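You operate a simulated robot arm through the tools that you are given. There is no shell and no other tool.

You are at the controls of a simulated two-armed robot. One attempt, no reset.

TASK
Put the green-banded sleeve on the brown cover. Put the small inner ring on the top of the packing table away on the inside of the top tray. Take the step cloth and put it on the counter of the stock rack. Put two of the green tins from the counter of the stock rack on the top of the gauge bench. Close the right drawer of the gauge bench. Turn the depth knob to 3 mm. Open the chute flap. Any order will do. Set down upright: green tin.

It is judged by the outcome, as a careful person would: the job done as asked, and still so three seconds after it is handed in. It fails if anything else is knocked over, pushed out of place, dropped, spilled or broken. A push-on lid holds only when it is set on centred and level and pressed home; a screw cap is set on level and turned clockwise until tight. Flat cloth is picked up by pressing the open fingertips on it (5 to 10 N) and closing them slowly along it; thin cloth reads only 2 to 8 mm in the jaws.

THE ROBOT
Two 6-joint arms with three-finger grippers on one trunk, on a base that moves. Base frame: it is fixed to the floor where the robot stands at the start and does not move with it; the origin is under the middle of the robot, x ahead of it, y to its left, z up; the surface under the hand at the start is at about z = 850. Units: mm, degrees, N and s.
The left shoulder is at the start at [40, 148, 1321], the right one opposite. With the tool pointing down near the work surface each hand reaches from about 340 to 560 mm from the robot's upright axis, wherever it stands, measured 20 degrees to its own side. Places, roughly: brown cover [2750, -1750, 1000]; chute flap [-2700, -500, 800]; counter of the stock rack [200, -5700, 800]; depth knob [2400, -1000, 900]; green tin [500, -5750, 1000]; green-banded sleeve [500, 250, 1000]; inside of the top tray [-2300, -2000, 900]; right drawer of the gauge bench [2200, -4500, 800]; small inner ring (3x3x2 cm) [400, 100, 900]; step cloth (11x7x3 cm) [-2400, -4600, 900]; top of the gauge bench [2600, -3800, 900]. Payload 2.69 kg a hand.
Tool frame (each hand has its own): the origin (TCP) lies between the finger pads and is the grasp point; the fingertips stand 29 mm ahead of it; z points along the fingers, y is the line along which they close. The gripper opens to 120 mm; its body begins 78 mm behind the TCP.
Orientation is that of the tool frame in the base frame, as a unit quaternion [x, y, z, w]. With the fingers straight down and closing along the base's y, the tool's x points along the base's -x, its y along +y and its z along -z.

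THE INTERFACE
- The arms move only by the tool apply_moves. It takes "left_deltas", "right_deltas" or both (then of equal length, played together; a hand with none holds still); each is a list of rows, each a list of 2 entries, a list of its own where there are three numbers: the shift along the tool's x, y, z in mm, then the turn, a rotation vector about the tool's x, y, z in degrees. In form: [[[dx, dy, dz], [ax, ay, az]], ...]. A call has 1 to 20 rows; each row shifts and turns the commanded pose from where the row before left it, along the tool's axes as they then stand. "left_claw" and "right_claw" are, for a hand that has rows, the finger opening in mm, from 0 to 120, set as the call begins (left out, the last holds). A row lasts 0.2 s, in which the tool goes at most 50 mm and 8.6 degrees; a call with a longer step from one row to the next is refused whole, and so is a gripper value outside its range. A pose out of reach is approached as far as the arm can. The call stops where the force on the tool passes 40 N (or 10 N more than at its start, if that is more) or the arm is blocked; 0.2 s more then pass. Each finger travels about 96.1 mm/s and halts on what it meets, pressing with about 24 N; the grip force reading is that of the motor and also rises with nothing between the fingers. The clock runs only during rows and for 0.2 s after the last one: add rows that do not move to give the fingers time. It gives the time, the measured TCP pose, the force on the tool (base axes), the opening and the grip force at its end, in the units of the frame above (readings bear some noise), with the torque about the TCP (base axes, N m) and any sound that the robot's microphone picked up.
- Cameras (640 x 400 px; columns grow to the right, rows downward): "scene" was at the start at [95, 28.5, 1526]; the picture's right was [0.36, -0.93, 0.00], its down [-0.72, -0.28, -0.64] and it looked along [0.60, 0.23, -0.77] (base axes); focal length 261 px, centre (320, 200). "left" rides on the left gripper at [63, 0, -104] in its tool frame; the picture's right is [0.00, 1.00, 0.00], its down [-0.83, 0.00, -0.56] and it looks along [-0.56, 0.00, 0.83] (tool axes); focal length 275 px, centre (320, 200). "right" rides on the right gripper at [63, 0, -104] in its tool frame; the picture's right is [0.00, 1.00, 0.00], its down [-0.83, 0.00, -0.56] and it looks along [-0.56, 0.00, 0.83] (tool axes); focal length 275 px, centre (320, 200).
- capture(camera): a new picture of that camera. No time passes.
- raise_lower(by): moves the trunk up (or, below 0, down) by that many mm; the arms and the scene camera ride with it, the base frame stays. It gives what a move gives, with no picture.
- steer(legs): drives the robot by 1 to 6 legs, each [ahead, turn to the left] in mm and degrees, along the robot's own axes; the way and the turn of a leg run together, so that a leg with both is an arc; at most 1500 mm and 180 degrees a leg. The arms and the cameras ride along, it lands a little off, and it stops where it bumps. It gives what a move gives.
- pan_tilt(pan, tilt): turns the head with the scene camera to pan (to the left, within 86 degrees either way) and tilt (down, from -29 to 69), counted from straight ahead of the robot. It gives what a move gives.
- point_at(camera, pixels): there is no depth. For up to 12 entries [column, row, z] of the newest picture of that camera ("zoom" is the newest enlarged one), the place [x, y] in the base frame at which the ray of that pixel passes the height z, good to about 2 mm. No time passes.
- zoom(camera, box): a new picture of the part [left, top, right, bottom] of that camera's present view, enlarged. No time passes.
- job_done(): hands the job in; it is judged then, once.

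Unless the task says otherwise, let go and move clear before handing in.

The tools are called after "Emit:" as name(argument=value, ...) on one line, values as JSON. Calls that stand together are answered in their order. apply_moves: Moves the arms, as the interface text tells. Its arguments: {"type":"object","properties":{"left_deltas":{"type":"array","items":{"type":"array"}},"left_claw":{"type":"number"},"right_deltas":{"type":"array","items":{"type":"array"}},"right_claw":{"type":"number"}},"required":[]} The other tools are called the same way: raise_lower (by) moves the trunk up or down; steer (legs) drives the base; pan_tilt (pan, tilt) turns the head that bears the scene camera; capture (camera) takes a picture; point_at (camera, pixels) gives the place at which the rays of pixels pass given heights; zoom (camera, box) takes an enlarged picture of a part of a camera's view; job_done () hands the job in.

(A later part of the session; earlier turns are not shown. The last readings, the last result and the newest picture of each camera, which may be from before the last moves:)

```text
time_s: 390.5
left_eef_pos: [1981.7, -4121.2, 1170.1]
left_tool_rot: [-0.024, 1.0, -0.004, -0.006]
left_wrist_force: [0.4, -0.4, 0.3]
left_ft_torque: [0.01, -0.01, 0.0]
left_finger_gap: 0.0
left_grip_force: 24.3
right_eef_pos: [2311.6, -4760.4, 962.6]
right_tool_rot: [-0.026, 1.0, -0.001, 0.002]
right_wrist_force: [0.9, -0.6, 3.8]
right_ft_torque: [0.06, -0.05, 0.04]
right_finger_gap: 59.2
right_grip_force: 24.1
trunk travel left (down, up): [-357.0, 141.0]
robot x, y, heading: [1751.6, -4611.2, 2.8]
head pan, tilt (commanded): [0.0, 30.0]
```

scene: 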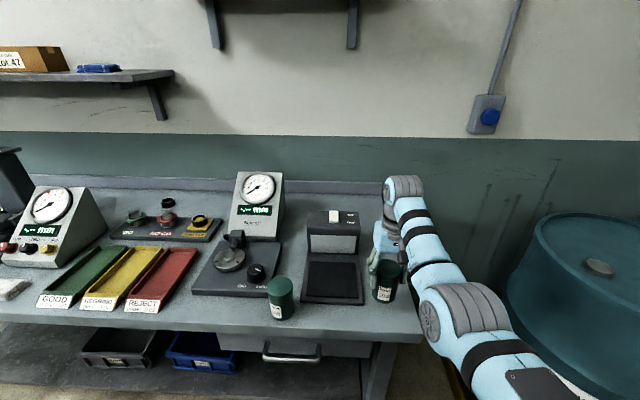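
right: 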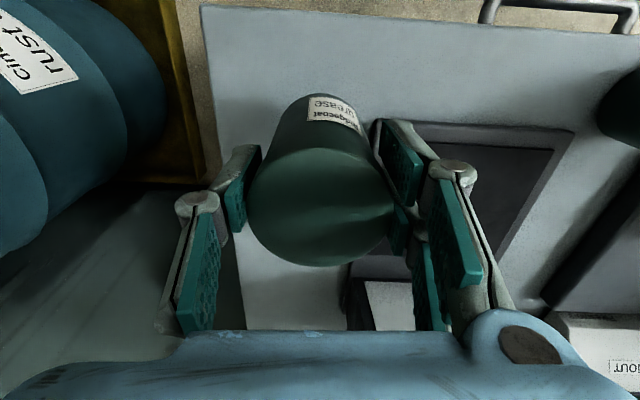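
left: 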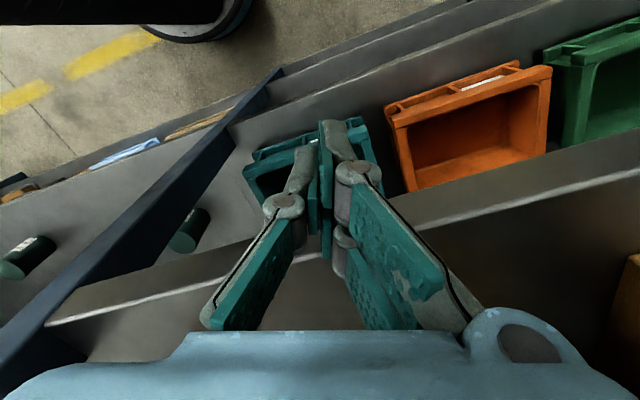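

Contact (3.8 N up). Opening the fingers and lifting clear.

Emit:
apply_moves(right_deltas=[[[0, 0, 0], [0, 0, 0]], [[0, 0, 0], [0, 0, 0]], [[0, 0, 0], [0, 0, 0]]], right_claw=80)

Emit:
apply_moves(right_deltas=[[[0, 0, -12], [0, 0, 0]], [[0, 0, -20], [0, 0, 0]], [[0, 0, -25], [0, 0, 0]], [[0, 0, -25], [0, 0, 0]], [[0, 0, -25], [0, 0, 0]]])

Emit:
capture(camera="scene")

Emit:
capture(camera="right")

```text
time_s: 391.3
left_eef_pos: [1981.1, -4121.0, 1171.2]
left_tool_rot: [-0.022, 1.0, -0.003, -0.007]
left_wrist_force: [-0.4, 0.5, -0.3]
left_ft_torque: [0.01, -0.01, 0.0]
left_finger_gap: 0.0
left_grip_force: 24.4
right_eef_pos: [2311.0, -4760.7, 961.3]
right_tool_rot: [-0.027, 1.0, -0.001, 0.002]
right_wrist_force: [0.1, 0.2, 1.2]
right_ft_torque: [0.0, -0.03, -0.01]
right_finger_gap: 80.2
right_grip_force: 0.1
trunk travel left (down, up): [-357.0, 141.0]
robot x, y, heading: [1748.9, -4613.7, 2.6]
head pan, tilt (commanded): [0.0, 30.0]
```

```text
time_s: 392.5
left_eef_pos: [1981.9, -4121.0, 1170.3]
left_tool_rot: [-0.023, 1.0, -0.004, -0.007]
left_wrist_force: [0.6, -0.6, 0.2]
left_ft_torque: [0.0, -0.03, 0.01]
left_finger_gap: 0.2
left_grip_force: 23.5
right_eef_pos: [2321.4, -4758.7, 1069.5]
right_tool_rot: [-0.026, 1.0, -0.001, 0.001]
right_wrist_force: [0.1, 0.1, -0.3]
right_ft_torque: [0.04, 0.01, 0.03]
right_finger_gap: 79.9
right_grip_force: 0.0
right hand out of reach, approached as far as the arm can: row 4
trunk travel left (down, up): [-357.0, 141.0]
robot x, y, heading: [1753.1, -4609.9, 2.7]
head pan, tilt (commanded): [0.0, 30.0]
```

```text
taken
```

scene: 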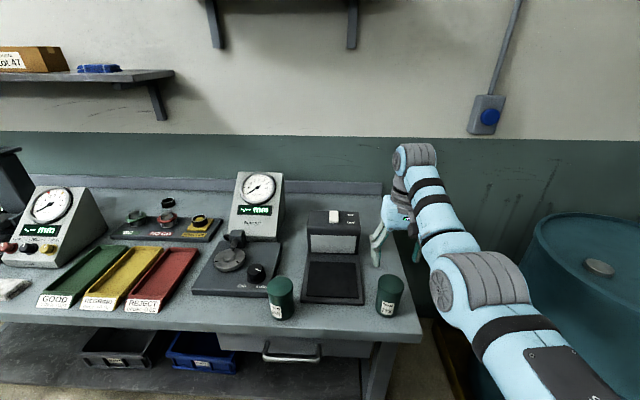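

```text
taken
```

right: 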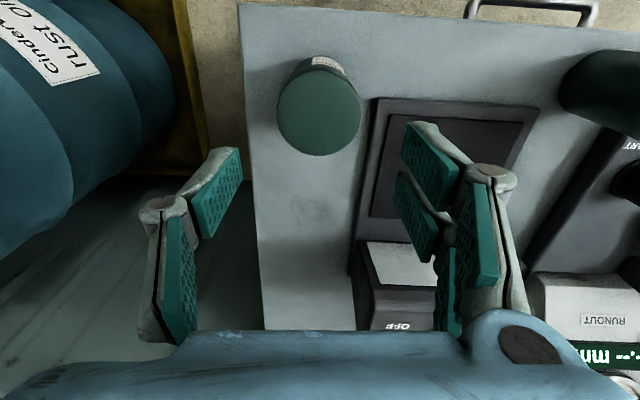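

Both tins now stand upright on the gauge bench. Next the step cloth near (-2400,-4600): I'll raise the trunk, back away, turn round and head that way, looking ahead midway.

Emit:
raise_lower(by=90)

Emit:
steer(legs=[[-320, 0], [0, 176], [1450, 0]])

Emit:
pan_tilt(pan=0, tilt=20)

Emit:
capture(camera="scene")

```text
time_s: 393.7
left_eef_pos: [1981.5, -4120.3, 1261.7]
left_tool_rot: [-0.022, 1.0, -0.004, -0.007]
left_wrist_force: [0.1, 1.2, 0.0]
left_ft_torque: [0.03, 0.0, -0.02]
left_finger_gap: 0.0
left_grip_force: 24.1
right_eef_pos: [2320.2, -4758.3, 1159.4]
right_tool_rot: [-0.025, 1.0, 0.0, 0.001]
right_wrist_force: [0.8, -0.5, 0.6]
right_ft_torque: [0.0, 0.02, 0.01]
right_finger_gap: 80.0
right_grip_force: 0.1
trunk travel left (down, up): [-447.0, 51.0]
robot x, y, heading: [1753.1, -4615.4, 2.6]
head pan, tilt (commanded): [0.0, 30.0]
```

```text
time_s: 409.8
left_eef_pos: [-314.0, -4980.3, 1262.1]
left_tool_rot: [0.999, -0.039, 0.007, -0.003]
left_wrist_force: [0.4, -0.4, -0.1]
left_ft_torque: [-0.03, 0.02, -0.02]
left_finger_gap: 0.0
left_grip_force: 23.7
right_eef_pos: [-572.0, -4306.0, 1160.9]
right_tool_rot: [0.999, -0.036, -0.002, -0.001]
right_wrist_force: [0.7, 0.2, -0.1]
right_ft_torque: [0.0, 0.03, -0.01]
right_finger_gap: 80.0
right_grip_force: 0.1
trunk travel left (down, up): [-447.0, 51.0]
robot x, y, heading: [-27.1, -4517.5, 175.9]
head pan, tilt (commanded): [0.0, 30.0]
```

```text
time_s: 410.5
left_eef_pos: [-315.5, -4981.6, 1261.9]
left_tool_rot: [0.999, -0.04, 0.007, -0.003]
left_wrist_force: [0.2, -0.2, -0.4]
left_ft_torque: [0.02, 0.04, 0.02]
left_finger_gap: 0.2
left_grip_force: 24.1
right_eef_pos: [-572.5, -4305.9, 1160.0]
right_tool_rot: [0.999, -0.036, -0.001, -0.001]
right_wrist_force: [0.6, 0.0, -0.8]
right_ft_torque: [-0.01, -0.01, -0.01]
right_finger_gap: 80.1
right_grip_force: 0.0
trunk travel left (down, up): [-447.0, 51.0]
robot x, y, heading: [-25.9, -4519.4, 175.6]
head pan, tilt (commanded): [0.0, 20.0]
```

```text
taken
```

scene: 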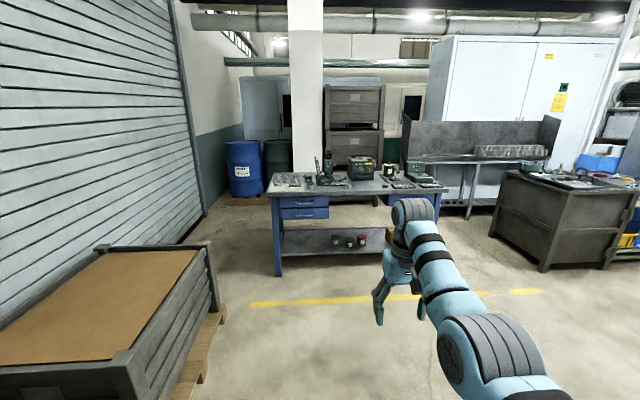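

A blue table stands ahead with items on it. I'll zoom to find the step cloth and measure the table.

Emit:
zoom(camera="scene", box=[260, 140, 450, 260])

Emit:
point_at(camera="scene", pixels=[[279, 276, 0], [270, 195, 880], [447, 187, 880], [283, 175, 880], [340, 193, 880], [210, 305, 100], [128, 352, 700]])

```text
3.33 times, centred on (355, 200) of scene
```

zoom: 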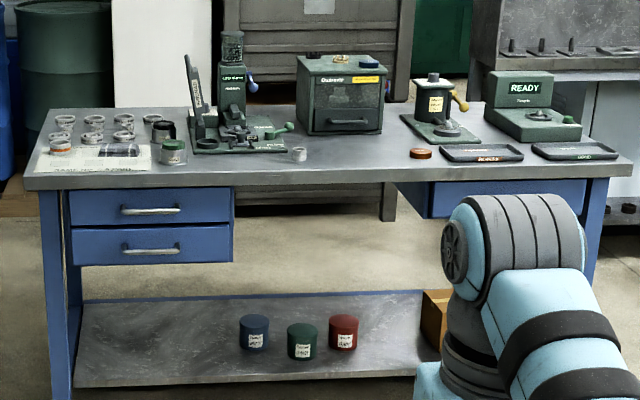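

```text
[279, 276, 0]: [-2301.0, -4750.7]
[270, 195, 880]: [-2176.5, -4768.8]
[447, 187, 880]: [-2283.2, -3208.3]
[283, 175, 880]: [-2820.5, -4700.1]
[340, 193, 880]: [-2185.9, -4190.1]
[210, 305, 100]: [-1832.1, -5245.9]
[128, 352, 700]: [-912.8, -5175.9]
```

I need a closer look at the left part of the blue table. I'll drive closer, to about (-1400,-4650).

Emit:
steer(legs=[[0, 9.5], [1350, 0], [0, -5]])

Emit:
pan_tilt(pan=10, tilt=30)

Emit:
capture(camera="scene")

```text
time_s: 418.5
left_eef_pos: [-1645.7, -5136.1, 1261.4]
left_tool_rot: [1.0, 0.005, 0.006, -0.004]
left_wrist_force: [-0.1, 1.2, -0.1]
left_ft_torque: [-0.04, -0.01, -0.03]
left_finger_gap: 0.0
left_grip_force: 24.1
right_eef_pos: [-1963.7, -4486.1, 1161.8]
right_tool_rot: [1.0, 0.007, -0.002, -0.003]
right_wrist_force: [-0.2, 0.3, -0.7]
right_ft_torque: [-0.01, 0.03, 0.0]
right_finger_gap: 79.9
right_grip_force: 0.0
trunk travel left (down, up): [-447.0, 51.0]
robot x, y, heading: [-1398.3, -4650.1, -179.1]
head pan, tilt (commanded): [0.0, 20.0]
```

```text
time_s: 419.2
left_eef_pos: [-1648.3, -5135.8, 1260.9]
left_tool_rot: [1.0, 0.005, 0.007, -0.003]
left_wrist_force: [0.0, 0.0, -0.3]
left_ft_torque: [0.03, 0.02, 0.01]
left_finger_gap: 0.1
left_grip_force: 23.8
right_eef_pos: [-1964.4, -4485.1, 1160.6]
right_tool_rot: [1.0, 0.007, -0.001, -0.001]
right_wrist_force: [0.5, -0.9, 0.1]
right_ft_torque: [0.01, 0.0, 0.0]
right_finger_gap: 80.1
right_grip_force: 0.1
trunk travel left (down, up): [-447.0, 51.0]
robot x, y, heading: [-1400.2, -4650.0, -179.3]
head pan, tilt (commanded): [10.0, 30.0]
```

```text
taken
```

scene: 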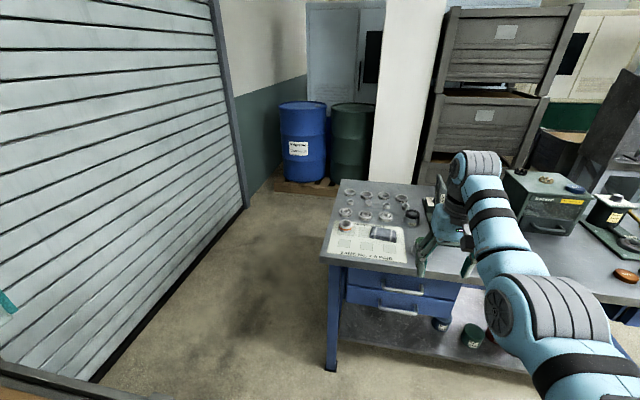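

Emit:
zoom(camera="scene", box=[320, 170, 440, 290])

Emit:
point_at(camera="scene", pixels=[[384, 234, 885], [330, 252, 885], [404, 262, 885], [328, 260, 880], [460, 275, 880], [345, 180, 880], [332, 368, 0], [347, 240, 890], [403, 228, 885]])

```text
3.33 times, centred on (380, 230) of scene
```

zoom: 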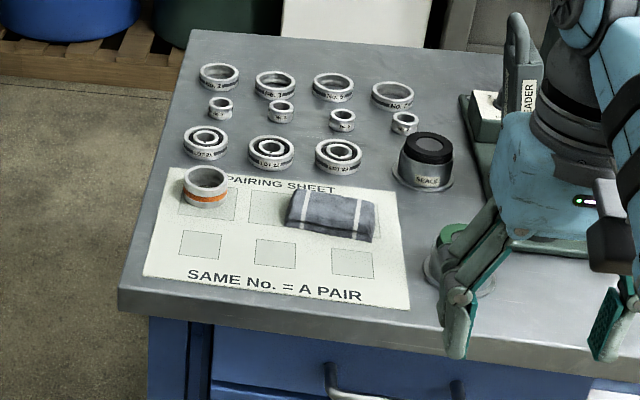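

```text
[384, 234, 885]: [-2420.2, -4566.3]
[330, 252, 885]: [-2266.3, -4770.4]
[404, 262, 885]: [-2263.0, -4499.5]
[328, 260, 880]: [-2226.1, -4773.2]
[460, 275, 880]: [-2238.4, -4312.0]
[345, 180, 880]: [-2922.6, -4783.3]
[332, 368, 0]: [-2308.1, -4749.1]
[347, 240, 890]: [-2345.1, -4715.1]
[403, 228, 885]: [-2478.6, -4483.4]
```

The step cloth is the grey striped folded cloth lying on the white sheet at about (-2415,-4565), its long side along y. I'll swing round so I approach straight on with heading 196°, and test yawing the hand 90° so the fingers close across its 7 cm side.

Emit:
steer(legs=[[0, -86], [206, 0], [0, 101]])

Emit:
apply_moves(right_deltas=[[[0, 0, 0], [0, 0, 8.5]], [[0, 0, 0], [0, 0, 8.5]], [[0, 0, 0], [0, 0, 8.5]], [[0, 0, 0], [0, 0, 8.5]], [[0, 0, 0], [0, 0, 8.5]], [[0, 0, 0], [0, 0, 8.5]], [[0, 0, 0], [0, 0, 8.5]], [[0, 0, 0], [0, 0, 8.5]], [[0, 0, 0], [0, 0, 8.5]], [[0, 0, 0], [0, 0, 8.5]]], right_claw=110)

Emit:
pan_tilt(pan=0, tilt=30)

Emit:
capture(camera="scene")

```text
time_s: 428.7
left_eef_pos: [-1531.8, -4978.2, 1261.2]
left_tool_rot: [0.99, 0.141, 0.005, -0.004]
left_wrist_force: [-0.4, 0.0, -0.9]
left_ft_torque: [0.02, -0.02, 0.0]
left_finger_gap: 0.0
left_grip_force: 23.7
right_eef_pos: [-2012.1, -4435.9, 1161.6]
right_tool_rot: [0.99, 0.143, -0.001, -0.001]
right_wrist_force: [0.6, 0.2, -0.3]
right_ft_torque: [0.0, 0.0, -0.02]
right_finger_gap: 80.0
right_grip_force: 0.0
trunk travel left (down, up): [-447.0, 51.0]
robot x, y, heading: [-1420.2, -4440.7, -163.5]
head pan, tilt (commanded): [10.0, 30.0]
```

```text
time_s: 430.9
left_eef_pos: [-1531.3, -4977.9, 1261.3]
left_tool_rot: [0.99, 0.141, 0.004, -0.004]
left_wrist_force: [0.6, 1.0, -0.5]
left_ft_torque: [0.01, 0.03, 0.0]
left_finger_gap: 0.0
left_grip_force: 24.1
right_eef_pos: [-2011.0, -4436.5, 1160.5]
right_tool_rot: [0.826, -0.563, -0.002, 0.001]
right_wrist_force: [0.4, 0.3, -0.9]
right_ft_torque: [0.02, -0.01, 0.02]
right_finger_gap: 110.2
right_grip_force: 0.1
trunk travel left (down, up): [-447.0, 51.0]
robot x, y, heading: [-1426.0, -4441.9, -163.8]
head pan, tilt (commanded): [10.0, 30.0]
```

```text
time_s: 431.6
left_eef_pos: [-1531.7, -4976.4, 1261.4]
left_tool_rot: [0.99, 0.14, 0.003, -0.004]
left_wrist_force: [0.6, -0.5, -0.9]
left_ft_torque: [0.02, -0.01, 0.0]
left_finger_gap: 0.1
left_grip_force: 24.0
right_eef_pos: [-2010.0, -4435.9, 1160.2]
right_tool_rot: [0.827, -0.562, -0.002, 0.0]
right_wrist_force: [-0.3, 0.1, -0.7]
right_ft_torque: [0.0, 0.02, 0.01]
right_finger_gap: 109.9
right_grip_force: 0.1
trunk travel left (down, up): [-447.0, 51.0]
robot x, y, heading: [-1422.9, -4441.2, -163.8]
head pan, tilt (commanded): [0.0, 30.0]
```

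```text
taken
```

scene: 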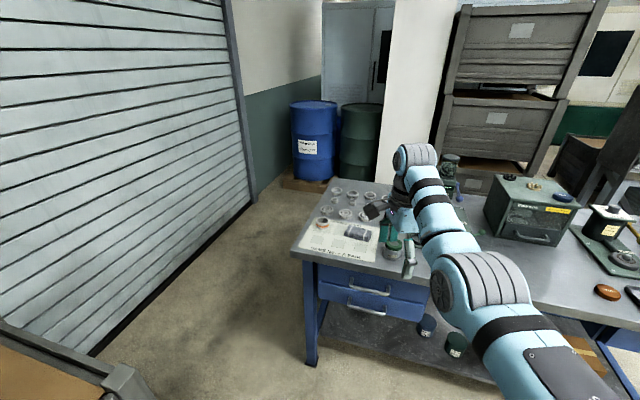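

The hand yaws 85° freely. Now I'll drive forward about 415 mm to bring the hand over the cloth and look with the right camera.

Emit:
steer(legs=[[412, 0]])

Emit:
capture(camera="right")

Emit:
pan_tilt(pan=-10, tilt=45)

Emit:
capture(camera="scene")

```text
time_s: 434.2
left_eef_pos: [-1926.1, -5090.2, 1262.2]
left_tool_rot: [0.99, 0.138, 0.003, -0.004]
left_wrist_force: [0.0, 0.5, -0.1]
left_ft_torque: [-0.01, 0.02, -0.02]
left_finger_gap: 0.0
left_grip_force: 24.0
right_eef_pos: [-2402.5, -4548.6, 1161.5]
right_tool_rot: [0.825, -0.564, -0.002, 0.001]
right_wrist_force: [0.6, -0.9, 0.6]
right_ft_torque: [-0.02, 0.01, 0.02]
right_finger_gap: 109.9
right_grip_force: 0.1
trunk travel left (down, up): [-447.0, 51.0]
robot x, y, heading: [-1817.9, -4558.4, -163.9]
head pan, tilt (commanded): [0.0, 30.0]
```

```text
taken
```

right: 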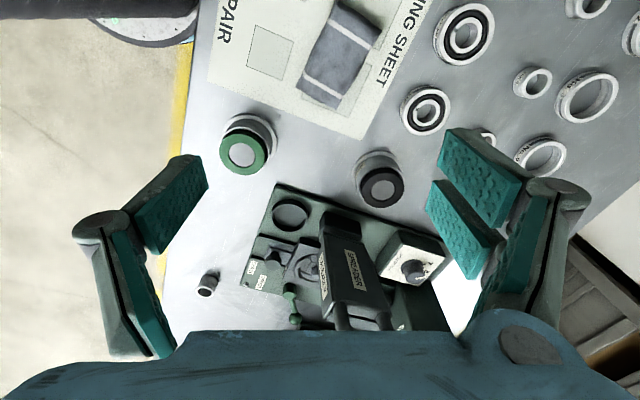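

```text
time_s: 434.9
left_eef_pos: [-1928.8, -5091.2, 1261.2]
left_tool_rot: [0.991, 0.137, 0.004, -0.004]
left_wrist_force: [-0.1, -0.3, -0.7]
left_ft_torque: [0.0, -0.01, 0.02]
left_finger_gap: 0.0
left_grip_force: 23.7
right_eef_pos: [-2405.2, -4547.3, 1160.2]
right_tool_rot: [0.825, -0.566, -0.002, 0.001]
right_wrist_force: [-0.2, -0.2, 0.2]
right_ft_torque: [0.04, -0.03, 0.01]
right_finger_gap: 109.9
right_grip_force: 0.0
trunk travel left (down, up): [-447.0, 51.0]
robot x, y, heading: [-1819.8, -4562.5, -163.9]
head pan, tilt (commanded): [-10.0, 45.0]
```

```text
taken
```

scene: 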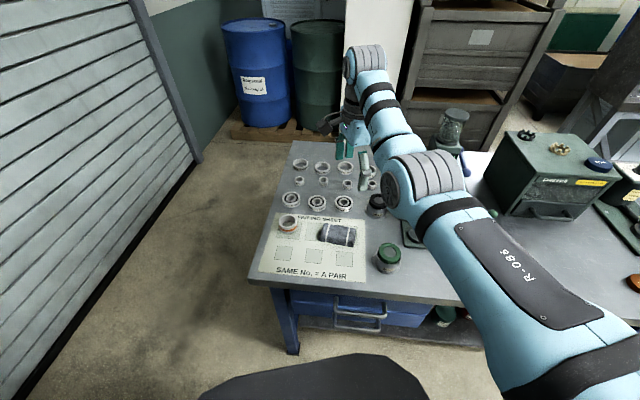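

The cloth is at (340,55) in the right camera and (337,234) in the scene. I'll zoom and measure its corners.

Emit:
zoom(camera="right", box=[260, 0, 420, 130])

Emit:
zoom(camera="scene", box=[260, 180, 420, 300])

Emit:
point_at(camera="right", pixels=[[345, 5, 905], [382, 25, 905], [341, 108, 905], [298, 90, 905], [341, 57, 905], [341, 57, 915], [341, 57, 895]])

Emit:
point_at(camera="scene", pixels=[[337, 234, 895], [337, 234, 905], [337, 234, 915], [320, 223, 905], [355, 228, 905], [353, 247, 905], [317, 242, 905]])

```text
3.08 times, centred on (340, 65) of right
```

zoom: 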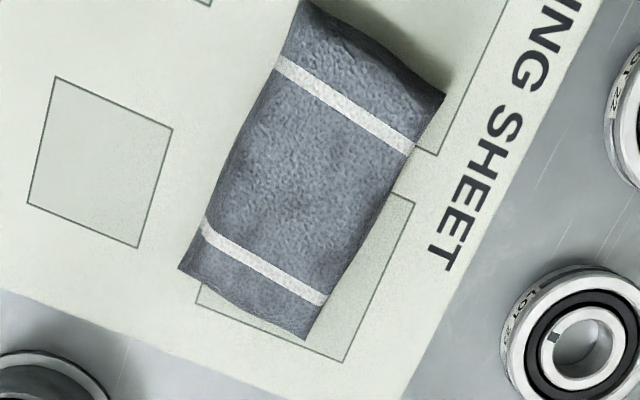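

```text
3.33 times, centred on (340, 240) of scene
```

zoom: 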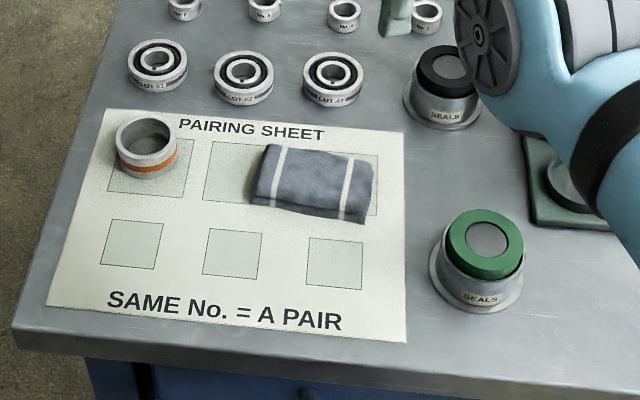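

```text
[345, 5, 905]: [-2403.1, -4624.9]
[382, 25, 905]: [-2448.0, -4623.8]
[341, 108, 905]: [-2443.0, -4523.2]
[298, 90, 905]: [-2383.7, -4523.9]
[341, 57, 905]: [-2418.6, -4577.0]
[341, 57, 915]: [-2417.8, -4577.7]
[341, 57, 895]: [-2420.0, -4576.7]
```

```text
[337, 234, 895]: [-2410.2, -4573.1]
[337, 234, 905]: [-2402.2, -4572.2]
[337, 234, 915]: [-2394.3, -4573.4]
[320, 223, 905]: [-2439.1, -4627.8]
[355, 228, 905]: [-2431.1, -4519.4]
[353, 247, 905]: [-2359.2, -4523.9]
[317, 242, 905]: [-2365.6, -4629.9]
```

The cloth spans about x -2384..-2448, y -4524..-4630, centre (-2417,-4575). I'll check how close the bearings behind it are, since a finger must go down there.

Emit:
point_at(camera="right", pixels=[[427, 110, 890], [400, 110, 885], [464, 34, 890], [435, 34, 885], [248, 150, 900], [382, 180, 900], [440, 170, 885]])

Emit:
steer(legs=[[25, 0]])

Emit:
raise_lower(by=-120)

Emit:
apply_moves(right_deltas=[[[0, 0, 0], [0, 0, 7]], [[0, 0, 0], [0, 0, 7]], [[0, 0, 0], [0, 0, 7]], [[0, 0, 0], [0, 0, 0]]], right_claw=85)

Emit:
capture(camera="right")

```text
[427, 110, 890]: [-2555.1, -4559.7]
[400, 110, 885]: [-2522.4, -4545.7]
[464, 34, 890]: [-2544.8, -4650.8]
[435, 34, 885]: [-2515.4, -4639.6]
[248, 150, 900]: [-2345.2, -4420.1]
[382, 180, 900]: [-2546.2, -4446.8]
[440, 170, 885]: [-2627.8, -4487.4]
```

```text
time_s: 435.8
left_eef_pos: [-1947.4, -5097.5, 1262.2]
left_tool_rot: [0.99, 0.138, 0.002, -0.003]
left_wrist_force: [1.2, 0.3, -0.4]
left_ft_torque: [-0.02, 0.12, -0.03]
left_finger_gap: 0.0
left_grip_force: 24.0
right_eef_pos: [-2423.4, -4553.7, 1162.8]
right_tool_rot: [0.825, -0.565, -0.003, 0.003]
right_wrist_force: [0.4, 0.4, 1.1]
right_ft_torque: [-0.04, 0.05, 0.0]
right_finger_gap: 110.6
right_grip_force: 0.0
trunk travel left (down, up): [-447.0, 51.0]
robot x, y, heading: [-1841.1, -4563.0, -163.9]
head pan, tilt (commanded): [-10.0, 45.0]
```

```text
time_s: 437.3
left_eef_pos: [-1952.3, -5098.8, 1141.3]
left_tool_rot: [0.99, 0.138, 0.004, -0.005]
left_wrist_force: [0.8, -0.4, 0.1]
left_ft_torque: [-0.03, 0.04, 0.02]
left_finger_gap: 0.0
left_grip_force: 24.1
right_eef_pos: [-2428.7, -4554.7, 1041.0]
right_tool_rot: [0.825, -0.565, -0.001, 0.0]
right_wrist_force: [0.2, 0.0, -0.3]
right_ft_torque: [0.03, -0.01, -0.01]
right_finger_gap: 110.3
right_grip_force: 0.2
trunk travel left (down, up): [-327.0, 171.0]
robot x, y, heading: [-1838.7, -4566.4, -164.0]
head pan, tilt (commanded): [-10.0, 45.0]
```

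```text
time_s: 438.3
left_eef_pos: [-1953.1, -5098.2, 1140.8]
left_tool_rot: [0.99, 0.138, 0.004, -0.004]
left_wrist_force: [0.1, -0.2, 0.5]
left_ft_torque: [-0.02, 0.03, 0.06]
left_finger_gap: 0.0
left_grip_force: 24.4
right_eef_pos: [-2428.8, -4555.4, 1039.8]
right_tool_rot: [0.707, -0.707, 0.0, 0.0]
right_wrist_force: [-0.1, 0.4, 0.6]
right_ft_torque: [-0.01, 0.0, -0.01]
right_finger_gap: 85.2
right_grip_force: 0.1
trunk travel left (down, up): [-327.0, 171.0]
robot x, y, heading: [-1842.4, -4562.8, -163.9]
head pan, tilt (commanded): [-10.0, 45.0]
```

```text
taken
```

right: 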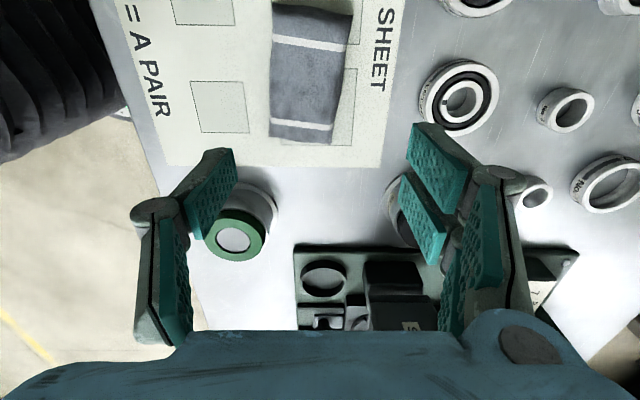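

The hand is now squared to the cloth (long side vertical in this view, centre ≈(308,75)). I'll get its position and shift over it.

Emit:
point_at(camera="right", pixels=[[308, 75, 897], [308, 75, 887], [272, 75, 890], [345, 75, 890], [310, 5, 890], [300, 140, 890]])

```text
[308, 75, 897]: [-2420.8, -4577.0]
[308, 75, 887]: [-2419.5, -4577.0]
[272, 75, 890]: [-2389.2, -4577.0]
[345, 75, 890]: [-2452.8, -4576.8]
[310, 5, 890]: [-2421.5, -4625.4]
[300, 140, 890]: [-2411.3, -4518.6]
```

Shifting (+17.6, −7.8 in tool axes) and descending to z≈945.

Emit:
apply_moves(right_deltas=[[[9, -4, 0], [0, 0, 0]], [[8.6, -3.8, 0], [0, 0, 0]], [[0, 0, 25], [0, 0, 0]], [[0, 0, 25], [0, 0, 0]], [[0, 0, 25], [0, 0, 0]], [[0, 0, 20], [0, 0, 0]], [[0, 0, 0], [0, 0, 0]]])

Emit:
capture(camera="right")

Emit:
zoom(camera="scene", box=[260, 180, 420, 300])

```text
time_s: 439.9
left_eef_pos: [-1953.8, -5098.2, 1140.6]
left_tool_rot: [0.99, 0.139, 0.004, -0.003]
left_wrist_force: [0.0, -0.6, -0.2]
left_ft_torque: [0.0, 0.0, -0.02]
left_finger_gap: 0.0
left_grip_force: 24.2
right_eef_pos: [-2422.3, -4573.3, 945.2]
right_tool_rot: [0.709, -0.706, -0.001, 0.0]
right_wrist_force: [-0.2, 0.1, -0.6]
right_ft_torque: [0.03, 0.03, 0.0]
right_finger_gap: 84.9
right_grip_force: 0.1
trunk travel left (down, up): [-327.0, 171.0]
robot x, y, heading: [-1840.8, -4565.7, -163.8]
head pan, tilt (commanded): [-10.0, 45.0]
```

```text
taken
```

right: 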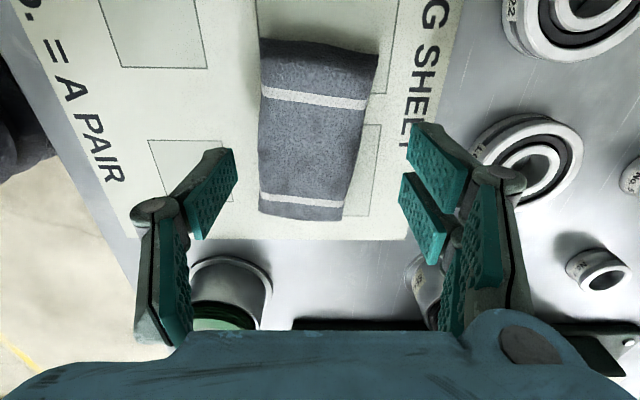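

```text
3.33 times, centred on (340, 240) of scene
```

zoom: 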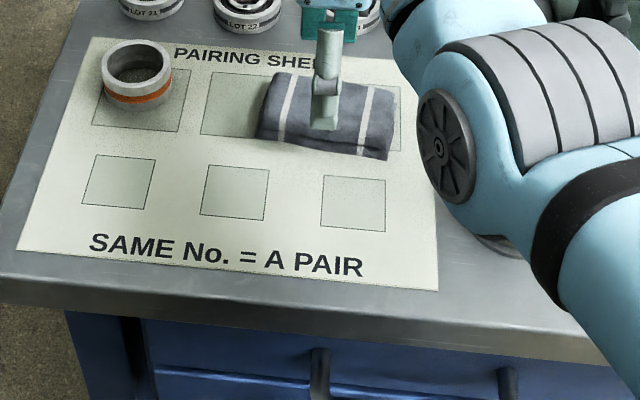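

The cloth is about 62 mm wide here, centred 5 mm off. I'll correct and go lower to z≈921.

Emit:
apply_moves(right_deltas=[[[5, -4.5, 0], [0, 0, 0]], [[0, 0, 12], [0, 0, 0]], [[0, 0, 12], [0, 0, 0]], [[0, 0, 0], [0, 0, 0]]])

Emit:
capture(camera="right")

Emit:
zoom(camera="scene", box=[300, 180, 400, 260])

```text
time_s: 440.9
left_eef_pos: [-1954.1, -5099.7, 1140.1]
left_tool_rot: [0.99, 0.138, 0.003, -0.005]
left_wrist_force: [-0.4, -0.9, 0.4]
left_ft_torque: [0.01, 0.01, 0.02]
left_finger_gap: 0.0
left_grip_force: 24.3
right_eef_pos: [-2418.1, -4575.7, 921.1]
right_tool_rot: [0.709, -0.705, 0.0, 0.001]
right_wrist_force: [-0.4, 0.8, 0.2]
right_ft_torque: [0.04, 0.0, 0.02]
right_finger_gap: 84.8
right_grip_force: 0.1
trunk travel left (down, up): [-327.0, 171.0]
robot x, y, heading: [-1839.9, -4564.6, -163.9]
head pan, tilt (commanded): [-10.0, 45.0]
```

```text
taken
```

right: 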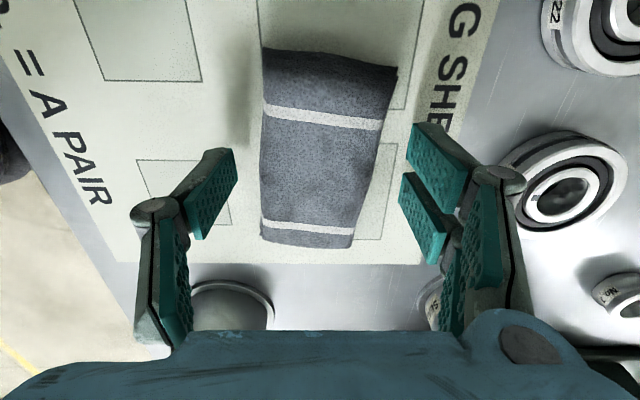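

```text
5.00 times, centred on (350, 220) of scene
```

zoom: 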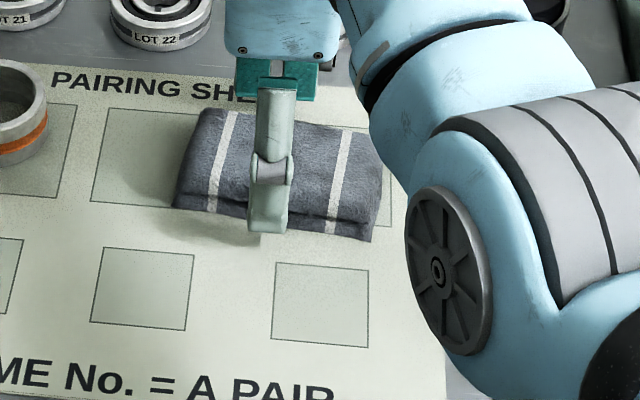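

The near finger hovers just in front of the cloth edge. I'll step down until light contact with the sheet.

Emit:
apply_moves(right_deltas=[[[0, 0, 4], [0, 0, 0]], [[0, 0, 4], [0, 0, 0]], [[0, 0, 0], [0, 0, 0]]])

Emit:
zoom(camera="scene", box=[300, 180, 400, 260])

```text
time_s: 441.7
left_eef_pos: [-1953.1, -5098.6, 1140.8]
left_tool_rot: [0.99, 0.138, 0.003, -0.004]
left_wrist_force: [-0.1, 0.5, 0.7]
left_ft_torque: [0.0, 0.0, -0.01]
left_finger_gap: 0.2
left_grip_force: 23.8
right_eef_pos: [-2417.1, -4576.2, 911.3]
right_tool_rot: [0.709, -0.706, -0.001, 0.0]
right_wrist_force: [0.2, 0.1, 0.6]
right_ft_torque: [0.01, 0.03, 0.02]
right_finger_gap: 85.0
right_grip_force: 0.1
trunk travel left (down, up): [-327.0, 171.0]
robot x, y, heading: [-1843.4, -4566.4, -163.9]
head pan, tilt (commanded): [-10.0, 45.0]
```

```text
5.00 times, centred on (350, 220) of scene
```

zoom: 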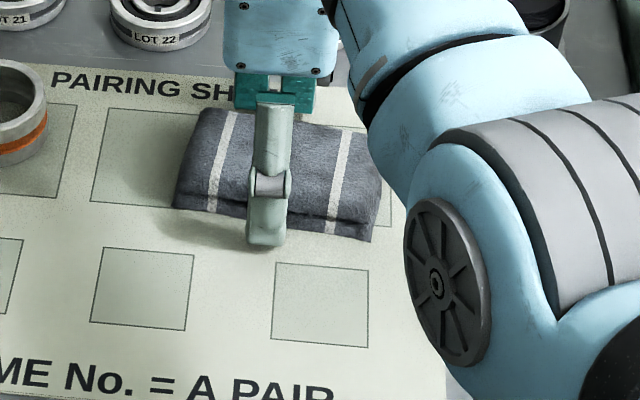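

No contact yet at z≈911. Two more small steps down.

Emit:
apply_moves(right_deltas=[[[0, 0, 3], [0, 0, 0]], [[0, 0, 2], [0, 0, 0]], [[0, 0, 0], [0, 0, 0]]])

Emit:
zoom(camera="scene", box=[300, 180, 400, 260])

```text
time_s: 442.5
left_eef_pos: [-1953.1, -5098.6, 1139.9]
left_tool_rot: [0.99, 0.138, 0.004, -0.005]
left_wrist_force: [-0.6, -0.6, 0.1]
left_ft_torque: [-0.01, -0.01, 0.0]
left_finger_gap: 0.0
left_grip_force: 23.9
right_eef_pos: [-2417.7, -4576.6, 908.3]
right_tool_rot: [0.708, -0.706, 0.0, 0.001]
right_wrist_force: [0.0, -0.1, 0.6]
right_ft_torque: [-0.04, 0.01, 0.02]
right_finger_gap: 84.8
right_grip_force: 0.1
trunk travel left (down, up): [-327.0, 171.0]
robot x, y, heading: [-1840.7, -4567.7, -163.7]
head pan, tilt (commanded): [-10.0, 45.0]
```

```text
5.00 times, centred on (350, 220) of scene
```

zoom: 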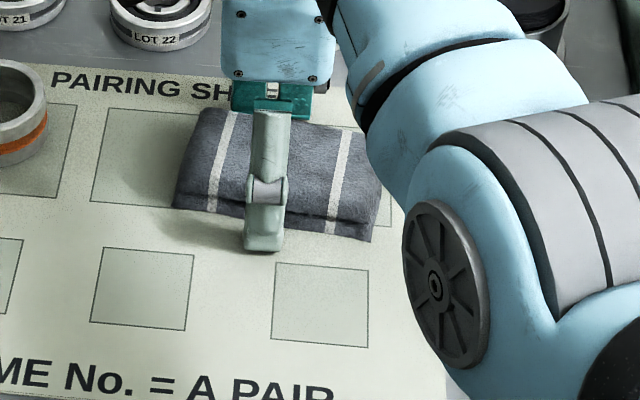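

Continue down in 2 mm steps to find the surface.

Emit:
apply_moves(right_deltas=[[[0, 0, 2], [0, 0, 0]], [[0, 0, 2], [0, 0, 0]], [[0, 0, 0], [0, 0, 0]]])

Emit:
apply_moves(right_deltas=[[[0, 0, 2], [0, 0, 0]], [[0, 0, 0], [0, 0, 0]]])

```text
time_s: 443.3
left_eef_pos: [-1954.1, -5099.0, 1141.4]
left_tool_rot: [0.99, 0.138, 0.004, -0.004]
left_wrist_force: [0.4, -0.1, 0.3]
left_ft_torque: [0.03, -0.03, 0.0]
left_finger_gap: 0.0
left_grip_force: 24.4
right_eef_pos: [-2417.7, -4577.9, 903.7]
right_tool_rot: [0.708, -0.706, -0.002, 0.001]
right_wrist_force: [-0.1, -0.6, 1.9]
right_ft_torque: [-0.02, -0.1, 0.02]
right_finger_gap: 85.2
right_grip_force: 0.1
trunk travel left (down, up): [-327.0, 171.0]
robot x, y, heading: [-1837.8, -4565.0, -164.0]
head pan, tilt (commanded): [-10.0, 45.0]
```

```text
time_s: 443.9
left_eef_pos: [-1950.9, -5097.3, 1141.2]
left_tool_rot: [0.99, 0.139, 0.003, -0.005]
left_wrist_force: [0.3, -0.5, 0.1]
left_ft_torque: [-0.02, 0.03, -0.02]
left_finger_gap: 0.0
left_grip_force: 24.0
right_eef_pos: [-2416.1, -4577.7, 903.8]
right_tool_rot: [0.708, -0.706, -0.003, 0.002]
right_wrist_force: [-1.1, -1.0, 9.4]
right_ft_torque: [-0.05, -0.51, -0.02]
right_finger_gap: 85.1
right_grip_force: 1.0
trunk travel left (down, up): [-327.0, 171.0]
robot x, y, heading: [-1840.8, -4566.2, -163.7]
head pan, tilt (commanded): [-10.0, 45.0]
```

Surface found (9 N at z≈904). I'll raise 2 mm and close slowly on the cloth.

Emit:
apply_moves(right_deltas=[[[0, 0, -3], [0, 0, 0]], [[0, 0, 0], [0, 0, 0]]], right_claw=70)

Emit:
apply_moves(right_deltas=[[[0, 0, 0], [0, 0, 0]], [[0, 0, 0], [0, 0, 0]]], right_claw=55)

Emit:
apply_moves(right_deltas=[[[0, 0, 0], [0, 0, 0]], [[0, 0, 0], [0, 0, 0]], [[0, 0, 0], [0, 0, 0]]], right_claw=35)

Emit:
capture(camera="right")

Emit:
zoom(camera="scene", box=[300, 180, 400, 260])

```text
time_s: 444.5
left_eef_pos: [-1950.9, -5097.7, 1141.0]
left_tool_rot: [0.99, 0.139, 0.003, -0.005]
left_wrist_force: [0.3, -0.3, 0.5]
left_ft_torque: [0.0, -0.01, 0.03]
left_finger_gap: 0.0
left_grip_force: 23.9
right_eef_pos: [-2416.1, -4576.5, 905.9]
right_tool_rot: [0.708, -0.706, -0.001, 0.001]
right_wrist_force: [5.2, -0.6, 10.0]
right_ft_torque: [-0.02, -0.56, -0.01]
right_finger_gap: 76.8
right_grip_force: 4.7
trunk travel left (down, up): [-327.0, 171.0]
robot x, y, heading: [-1842.0, -4565.3, -163.8]
head pan, tilt (commanded): [-10.0, 45.0]
```

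```text
time_s: 445.1
left_eef_pos: [-1948.3, -5098.2, 1141.3]
left_tool_rot: [0.99, 0.138, 0.002, -0.005]
left_wrist_force: [-0.6, 0.4, 0.0]
left_ft_torque: [0.01, 0.01, 0.02]
left_finger_gap: 0.0
left_grip_force: 23.9
right_eef_pos: [-2414.9, -4576.5, 907.9]
right_tool_rot: [0.708, -0.706, -0.002, 0.002]
right_wrist_force: [7.4, -0.8, 20.3]
right_ft_torque: [0.03, -0.92, -0.08]
right_finger_gap: 67.4
right_grip_force: 24.2
trunk travel left (down, up): [-327.0, 171.0]
robot x, y, heading: [-1837.9, -4566.1, -163.7]
head pan, tilt (commanded): [-10.0, 45.0]
```

```text
time_s: 445.9
left_eef_pos: [-1950.0, -5099.0, 1141.3]
left_tool_rot: [0.99, 0.138, 0.001, -0.004]
left_wrist_force: [0.0, 0.3, -0.4]
left_ft_torque: [-0.03, -0.03, -0.02]
left_finger_gap: 0.0
left_grip_force: 23.9
right_eef_pos: [-2415.3, -4577.4, 907.9]
right_tool_rot: [0.708, -0.706, -0.003, 0.002]
right_wrist_force: [5.8, -0.7, 23.1]
right_ft_torque: [0.04, -1.05, -0.06]
right_finger_gap: 67.1
right_grip_force: 24.0
trunk travel left (down, up): [-327.0, 171.0]
robot x, y, heading: [-1843.2, -4565.9, -164.0]
head pan, tilt (commanded): [-10.0, 45.0]
```

```text
taken
```

right: 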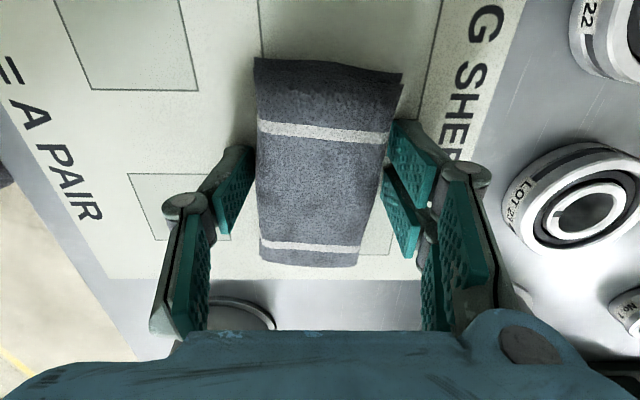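

```text
5.00 times, centred on (350, 220) of scene
```

zoom: 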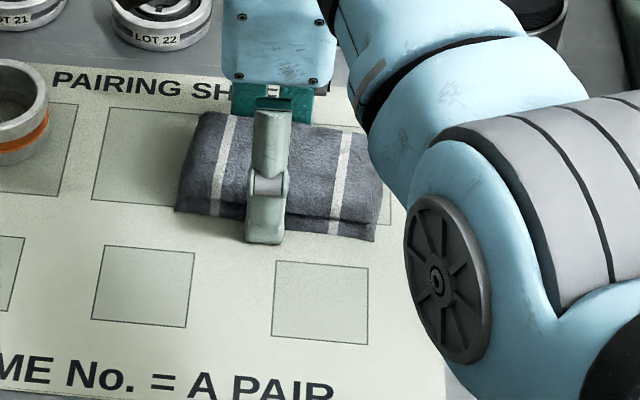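

Gripped across 67 mm at full finger force. Now a slow lift.

Emit:
apply_moves(right_deltas=[[[0, 0, -3], [0, 0, 0]], [[0, 0, -4], [0, 0, 0]], [[0, 0, -6], [0, 0, 0]], [[0, 0, -8], [0, 0, 0]], [[0, 0, -8], [0, 0, 0]], [[0, 0, 0], [0, 0, 0]]], right_claw=35)

Emit:
capture(camera="right")

Emit:
zoom(camera="scene", box=[290, 160, 410, 260])

```text
time_s: 447.3
left_eef_pos: [-1953.5, -5097.8, 1139.7]
left_tool_rot: [0.99, 0.138, 0.004, -0.004]
left_wrist_force: [-0.1, 0.8, -0.6]
left_ft_torque: [0.0, -0.02, -0.01]
left_finger_gap: 0.1
left_grip_force: 24.0
right_eef_pos: [-2416.6, -4577.8, 933.6]
right_tool_rot: [0.709, -0.705, -0.001, 0.001]
right_wrist_force: [0.3, 0.2, -0.6]
right_ft_torque: [0.02, 0.01, 0.04]
right_finger_gap: 66.8
right_grip_force: 23.8
trunk travel left (down, up): [-327.0, 171.0]
robot x, y, heading: [-1845.8, -4565.0, -163.7]
head pan, tilt (commanded): [-10.0, 45.0]
```

```text
taken
```

right: 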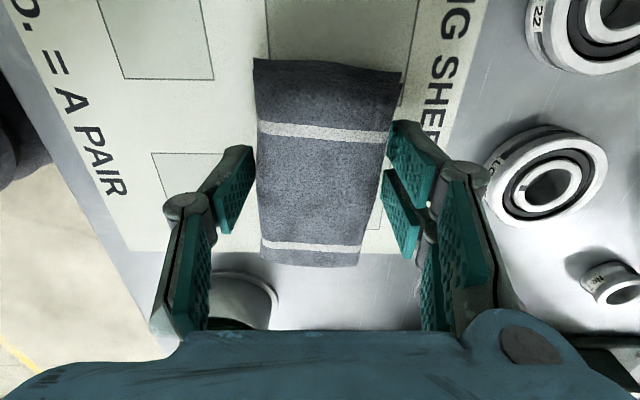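

```text
4.00 times, centred on (350, 210) of scene
```

zoom: 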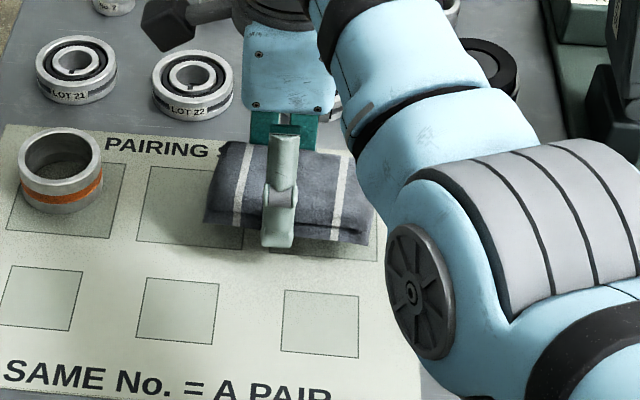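

The cloth came up with the hand. I'll lift it further, raise the trunk, and back away from the table.

Emit:
apply_moves(right_deltas=[[[0, 0, -10], [0, 0, 0]], [[0, 0, -12], [0, 0, 0]], [[0, 0, -15], [0, 0, 0]], [[0, 0, -15], [0, 0, 0]], [[0, 0, -15], [0, 0, 0]], [[0, 0, -15], [0, 0, 0]]])

Emit:
raise_lower(by=120)

Emit:
steer(legs=[[-430, 0]])

Emit:
capture(camera="right")

Emit:
capture(camera="scene")

```text
time_s: 448.7
left_eef_pos: [-1952.8, -5098.2, 1140.7]
left_tool_rot: [0.99, 0.138, 0.004, -0.004]
left_wrist_force: [0.1, 0.3, 0.4]
left_ft_torque: [0.01, 0.0, -0.03]
left_finger_gap: 0.0
left_grip_force: 24.1
right_eef_pos: [-2417.6, -4577.0, 1015.2]
right_tool_rot: [0.708, -0.706, -0.001, 0.0]
right_wrist_force: [-0.7, -0.1, -0.8]
right_ft_torque: [0.01, -0.02, 0.02]
right_finger_gap: 66.4
right_grip_force: 24.7
trunk travel left (down, up): [-327.0, 171.0]
robot x, y, heading: [-1842.1, -4569.5, -163.9]
head pan, tilt (commanded): [-10.0, 45.0]
```

```text
time_s: 450.2
left_eef_pos: [-1954.0, -5097.6, 1261.8]
left_tool_rot: [0.99, 0.139, 0.004, -0.004]
left_wrist_force: [0.3, -0.4, -0.3]
left_ft_torque: [-0.01, 0.01, -0.02]
left_finger_gap: 0.1
left_grip_force: 23.8
right_eef_pos: [-2418.6, -4576.6, 1135.4]
right_tool_rot: [0.708, -0.706, -0.001, 0.0]
right_wrist_force: [0.3, -0.3, 0.4]
right_ft_torque: [-0.01, 0.0, 0.03]
right_finger_gap: 65.8
right_grip_force: 24.2
trunk travel left (down, up): [-447.0, 51.0]
robot x, y, heading: [-1846.6, -4565.0, -163.8]
head pan, tilt (commanded): [-10.0, 45.0]
```

```text
time_s: 452.8
left_eef_pos: [-1540.6, -4978.8, 1261.3]
left_tool_rot: [0.991, 0.135, 0.005, -0.004]
left_wrist_force: [0.3, -0.4, 0.3]
left_ft_torque: [0.02, 0.0, 0.0]
left_finger_gap: 0.0
left_grip_force: 23.7
right_eef_pos: [-2001.1, -4454.2, 1133.5]
right_tool_rot: [-0.706, 0.708, 0.001, 0.0]
right_wrist_force: [-0.9, 0.7, 1.0]
right_ft_torque: [-0.03, -0.04, 0.0]
right_finger_gap: 65.2
right_grip_force: 24.4
trunk travel left (down, up): [-447.0, 51.0]
robot x, y, heading: [-1422.3, -4448.4, -164.2]
head pan, tilt (commanded): [-10.0, 45.0]
```

```text
taken
```

right: 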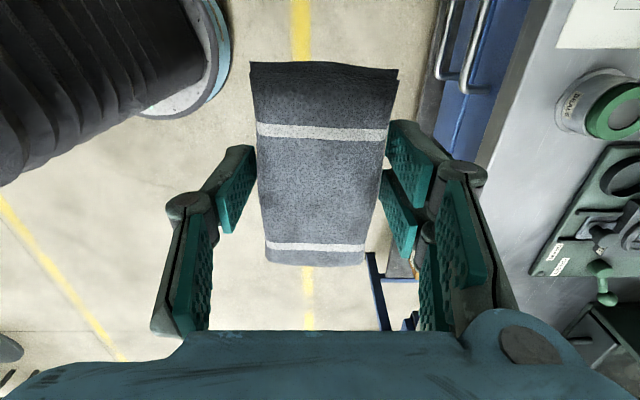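

```text
taken
```

scene: 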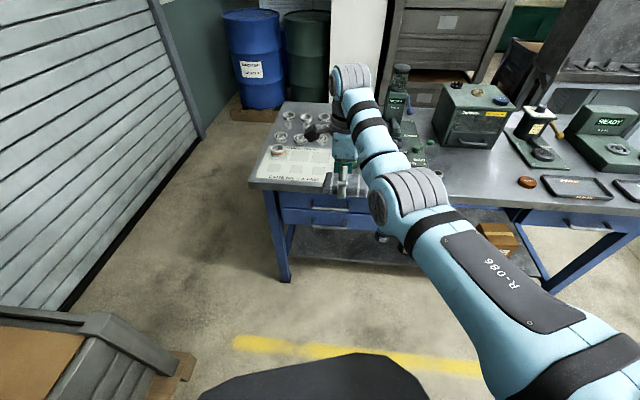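

The cloth hangs well in the grip. I'll drive to the stock rack counter and bring it over the free area where the first tin stood.

Emit:
steer(legs=[[0, 154], [1500, 0], [330, 0], [0, -65]])

Emit:
pan_tilt(pan=-10, tilt=35)

Emit:
capture(camera="scene")

Emit:
capture(camera="right")

```text
time_s: 471.1
left_eef_pos: [870.8, -4917.9, 1262.2]
left_tool_rot: [0.617, 0.787, -0.002, -0.004]
left_wrist_force: [0.1, -0.2, -0.3]
left_ft_torque: [-0.01, 0.02, -0.02]
left_finger_gap: 0.0
left_grip_force: 23.7
right_eef_pos: [332.4, -5362.2, 1135.2]
right_tool_rot: [1.0, -0.017, 0.0, 0.0]
right_wrist_force: [-0.3, 0.1, 0.4]
right_ft_torque: [-0.02, 0.03, -0.04]
right_finger_gap: 63.9
right_grip_force: 23.9
trunk travel left (down, up): [-447.0, 51.0]
robot x, y, heading: [338.4, -4782.1, -76.3]
head pan, tilt (commanded): [-10.0, 45.0]
```

```text
time_s: 471.8
left_eef_pos: [870.3, -4918.4, 1262.1]
left_tool_rot: [0.617, 0.787, -0.002, -0.005]
left_wrist_force: [0.5, 0.2, -0.3]
left_ft_torque: [-0.01, -0.02, 0.0]
left_finger_gap: 0.2
left_grip_force: 23.7
right_eef_pos: [330.8, -5362.3, 1136.0]
right_tool_rot: [1.0, -0.016, -0.001, 0.001]
right_wrist_force: [0.7, -0.6, -0.6]
right_ft_torque: [-0.03, 0.0, -0.01]
right_finger_gap: 64.0
right_grip_force: 24.0
trunk travel left (down, up): [-447.0, 51.0]
robot x, y, heading: [340.1, -4787.2, -76.1]
head pan, tilt (commanded): [-10.0, 35.0]
```

```text
taken
```

scene: 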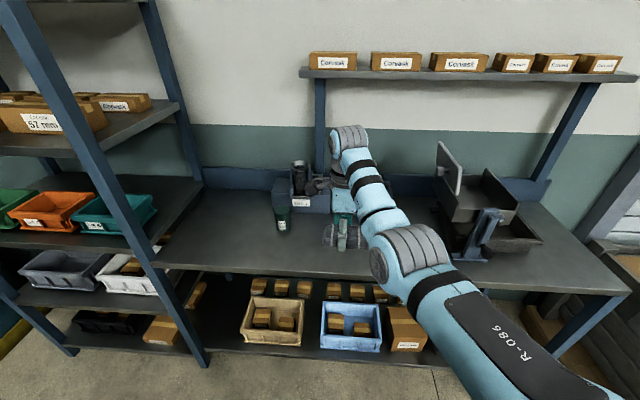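

```text
taken
```

right: 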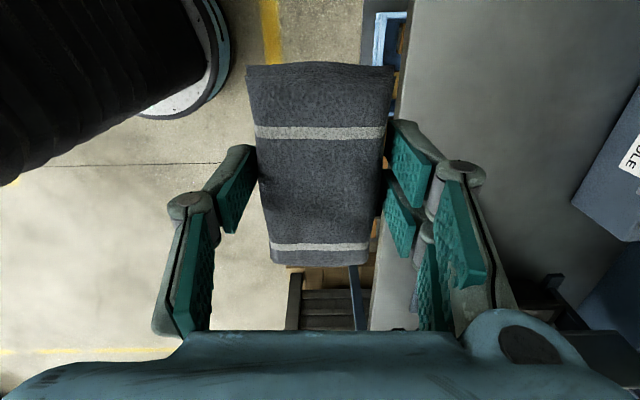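

I'll check the free counter area before lowering.

Emit:
point_at(camera="scene", pixels=[[462, 262, 845], [430, 232, 845], [283, 228, 845], [345, 285, 845], [400, 280, 845], [300, 208, 845]])

Emit:
steer(legs=[[235, 0]])

Emit:
capture(camera="scene")

Emit:
capture(camera="right")

```text
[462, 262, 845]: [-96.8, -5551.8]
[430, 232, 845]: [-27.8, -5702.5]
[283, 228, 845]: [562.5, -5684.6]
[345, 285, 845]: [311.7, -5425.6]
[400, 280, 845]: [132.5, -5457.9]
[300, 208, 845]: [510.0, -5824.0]
```

```text
time_s: 473.5
left_eef_pos: [925.0, -5137.9, 1262.6]
left_tool_rot: [0.618, 0.786, -0.003, -0.002]
left_wrist_force: [0.8, 0.1, 0.4]
left_ft_torque: [-0.04, -0.03, -0.02]
left_finger_gap: 0.0
left_grip_force: 23.8
right_eef_pos: [385.1, -5581.2, 1137.3]
right_tool_rot: [1.0, -0.018, 0.001, 0.003]
right_wrist_force: [-0.1, 0.0, -0.3]
right_ft_torque: [-0.04, -0.03, 0.01]
right_finger_gap: 64.0
right_grip_force: 24.3
trunk travel left (down, up): [-447.0, 51.0]
robot x, y, heading: [397.6, -5011.3, -75.9]
head pan, tilt (commanded): [-10.0, 35.0]
```

```text
taken
```

scene: 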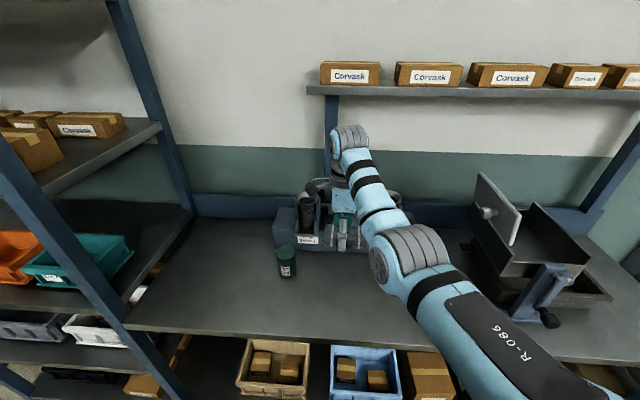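

```text
taken
```

right: 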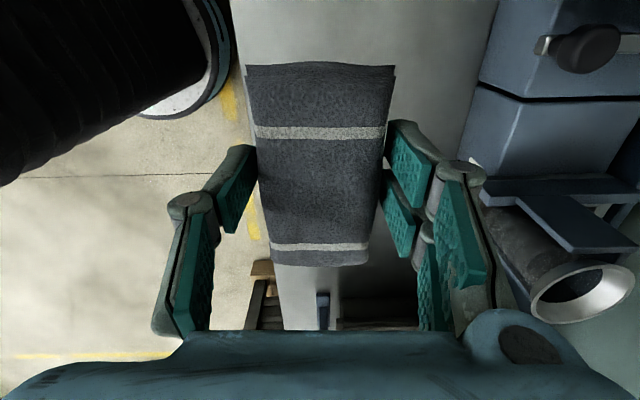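

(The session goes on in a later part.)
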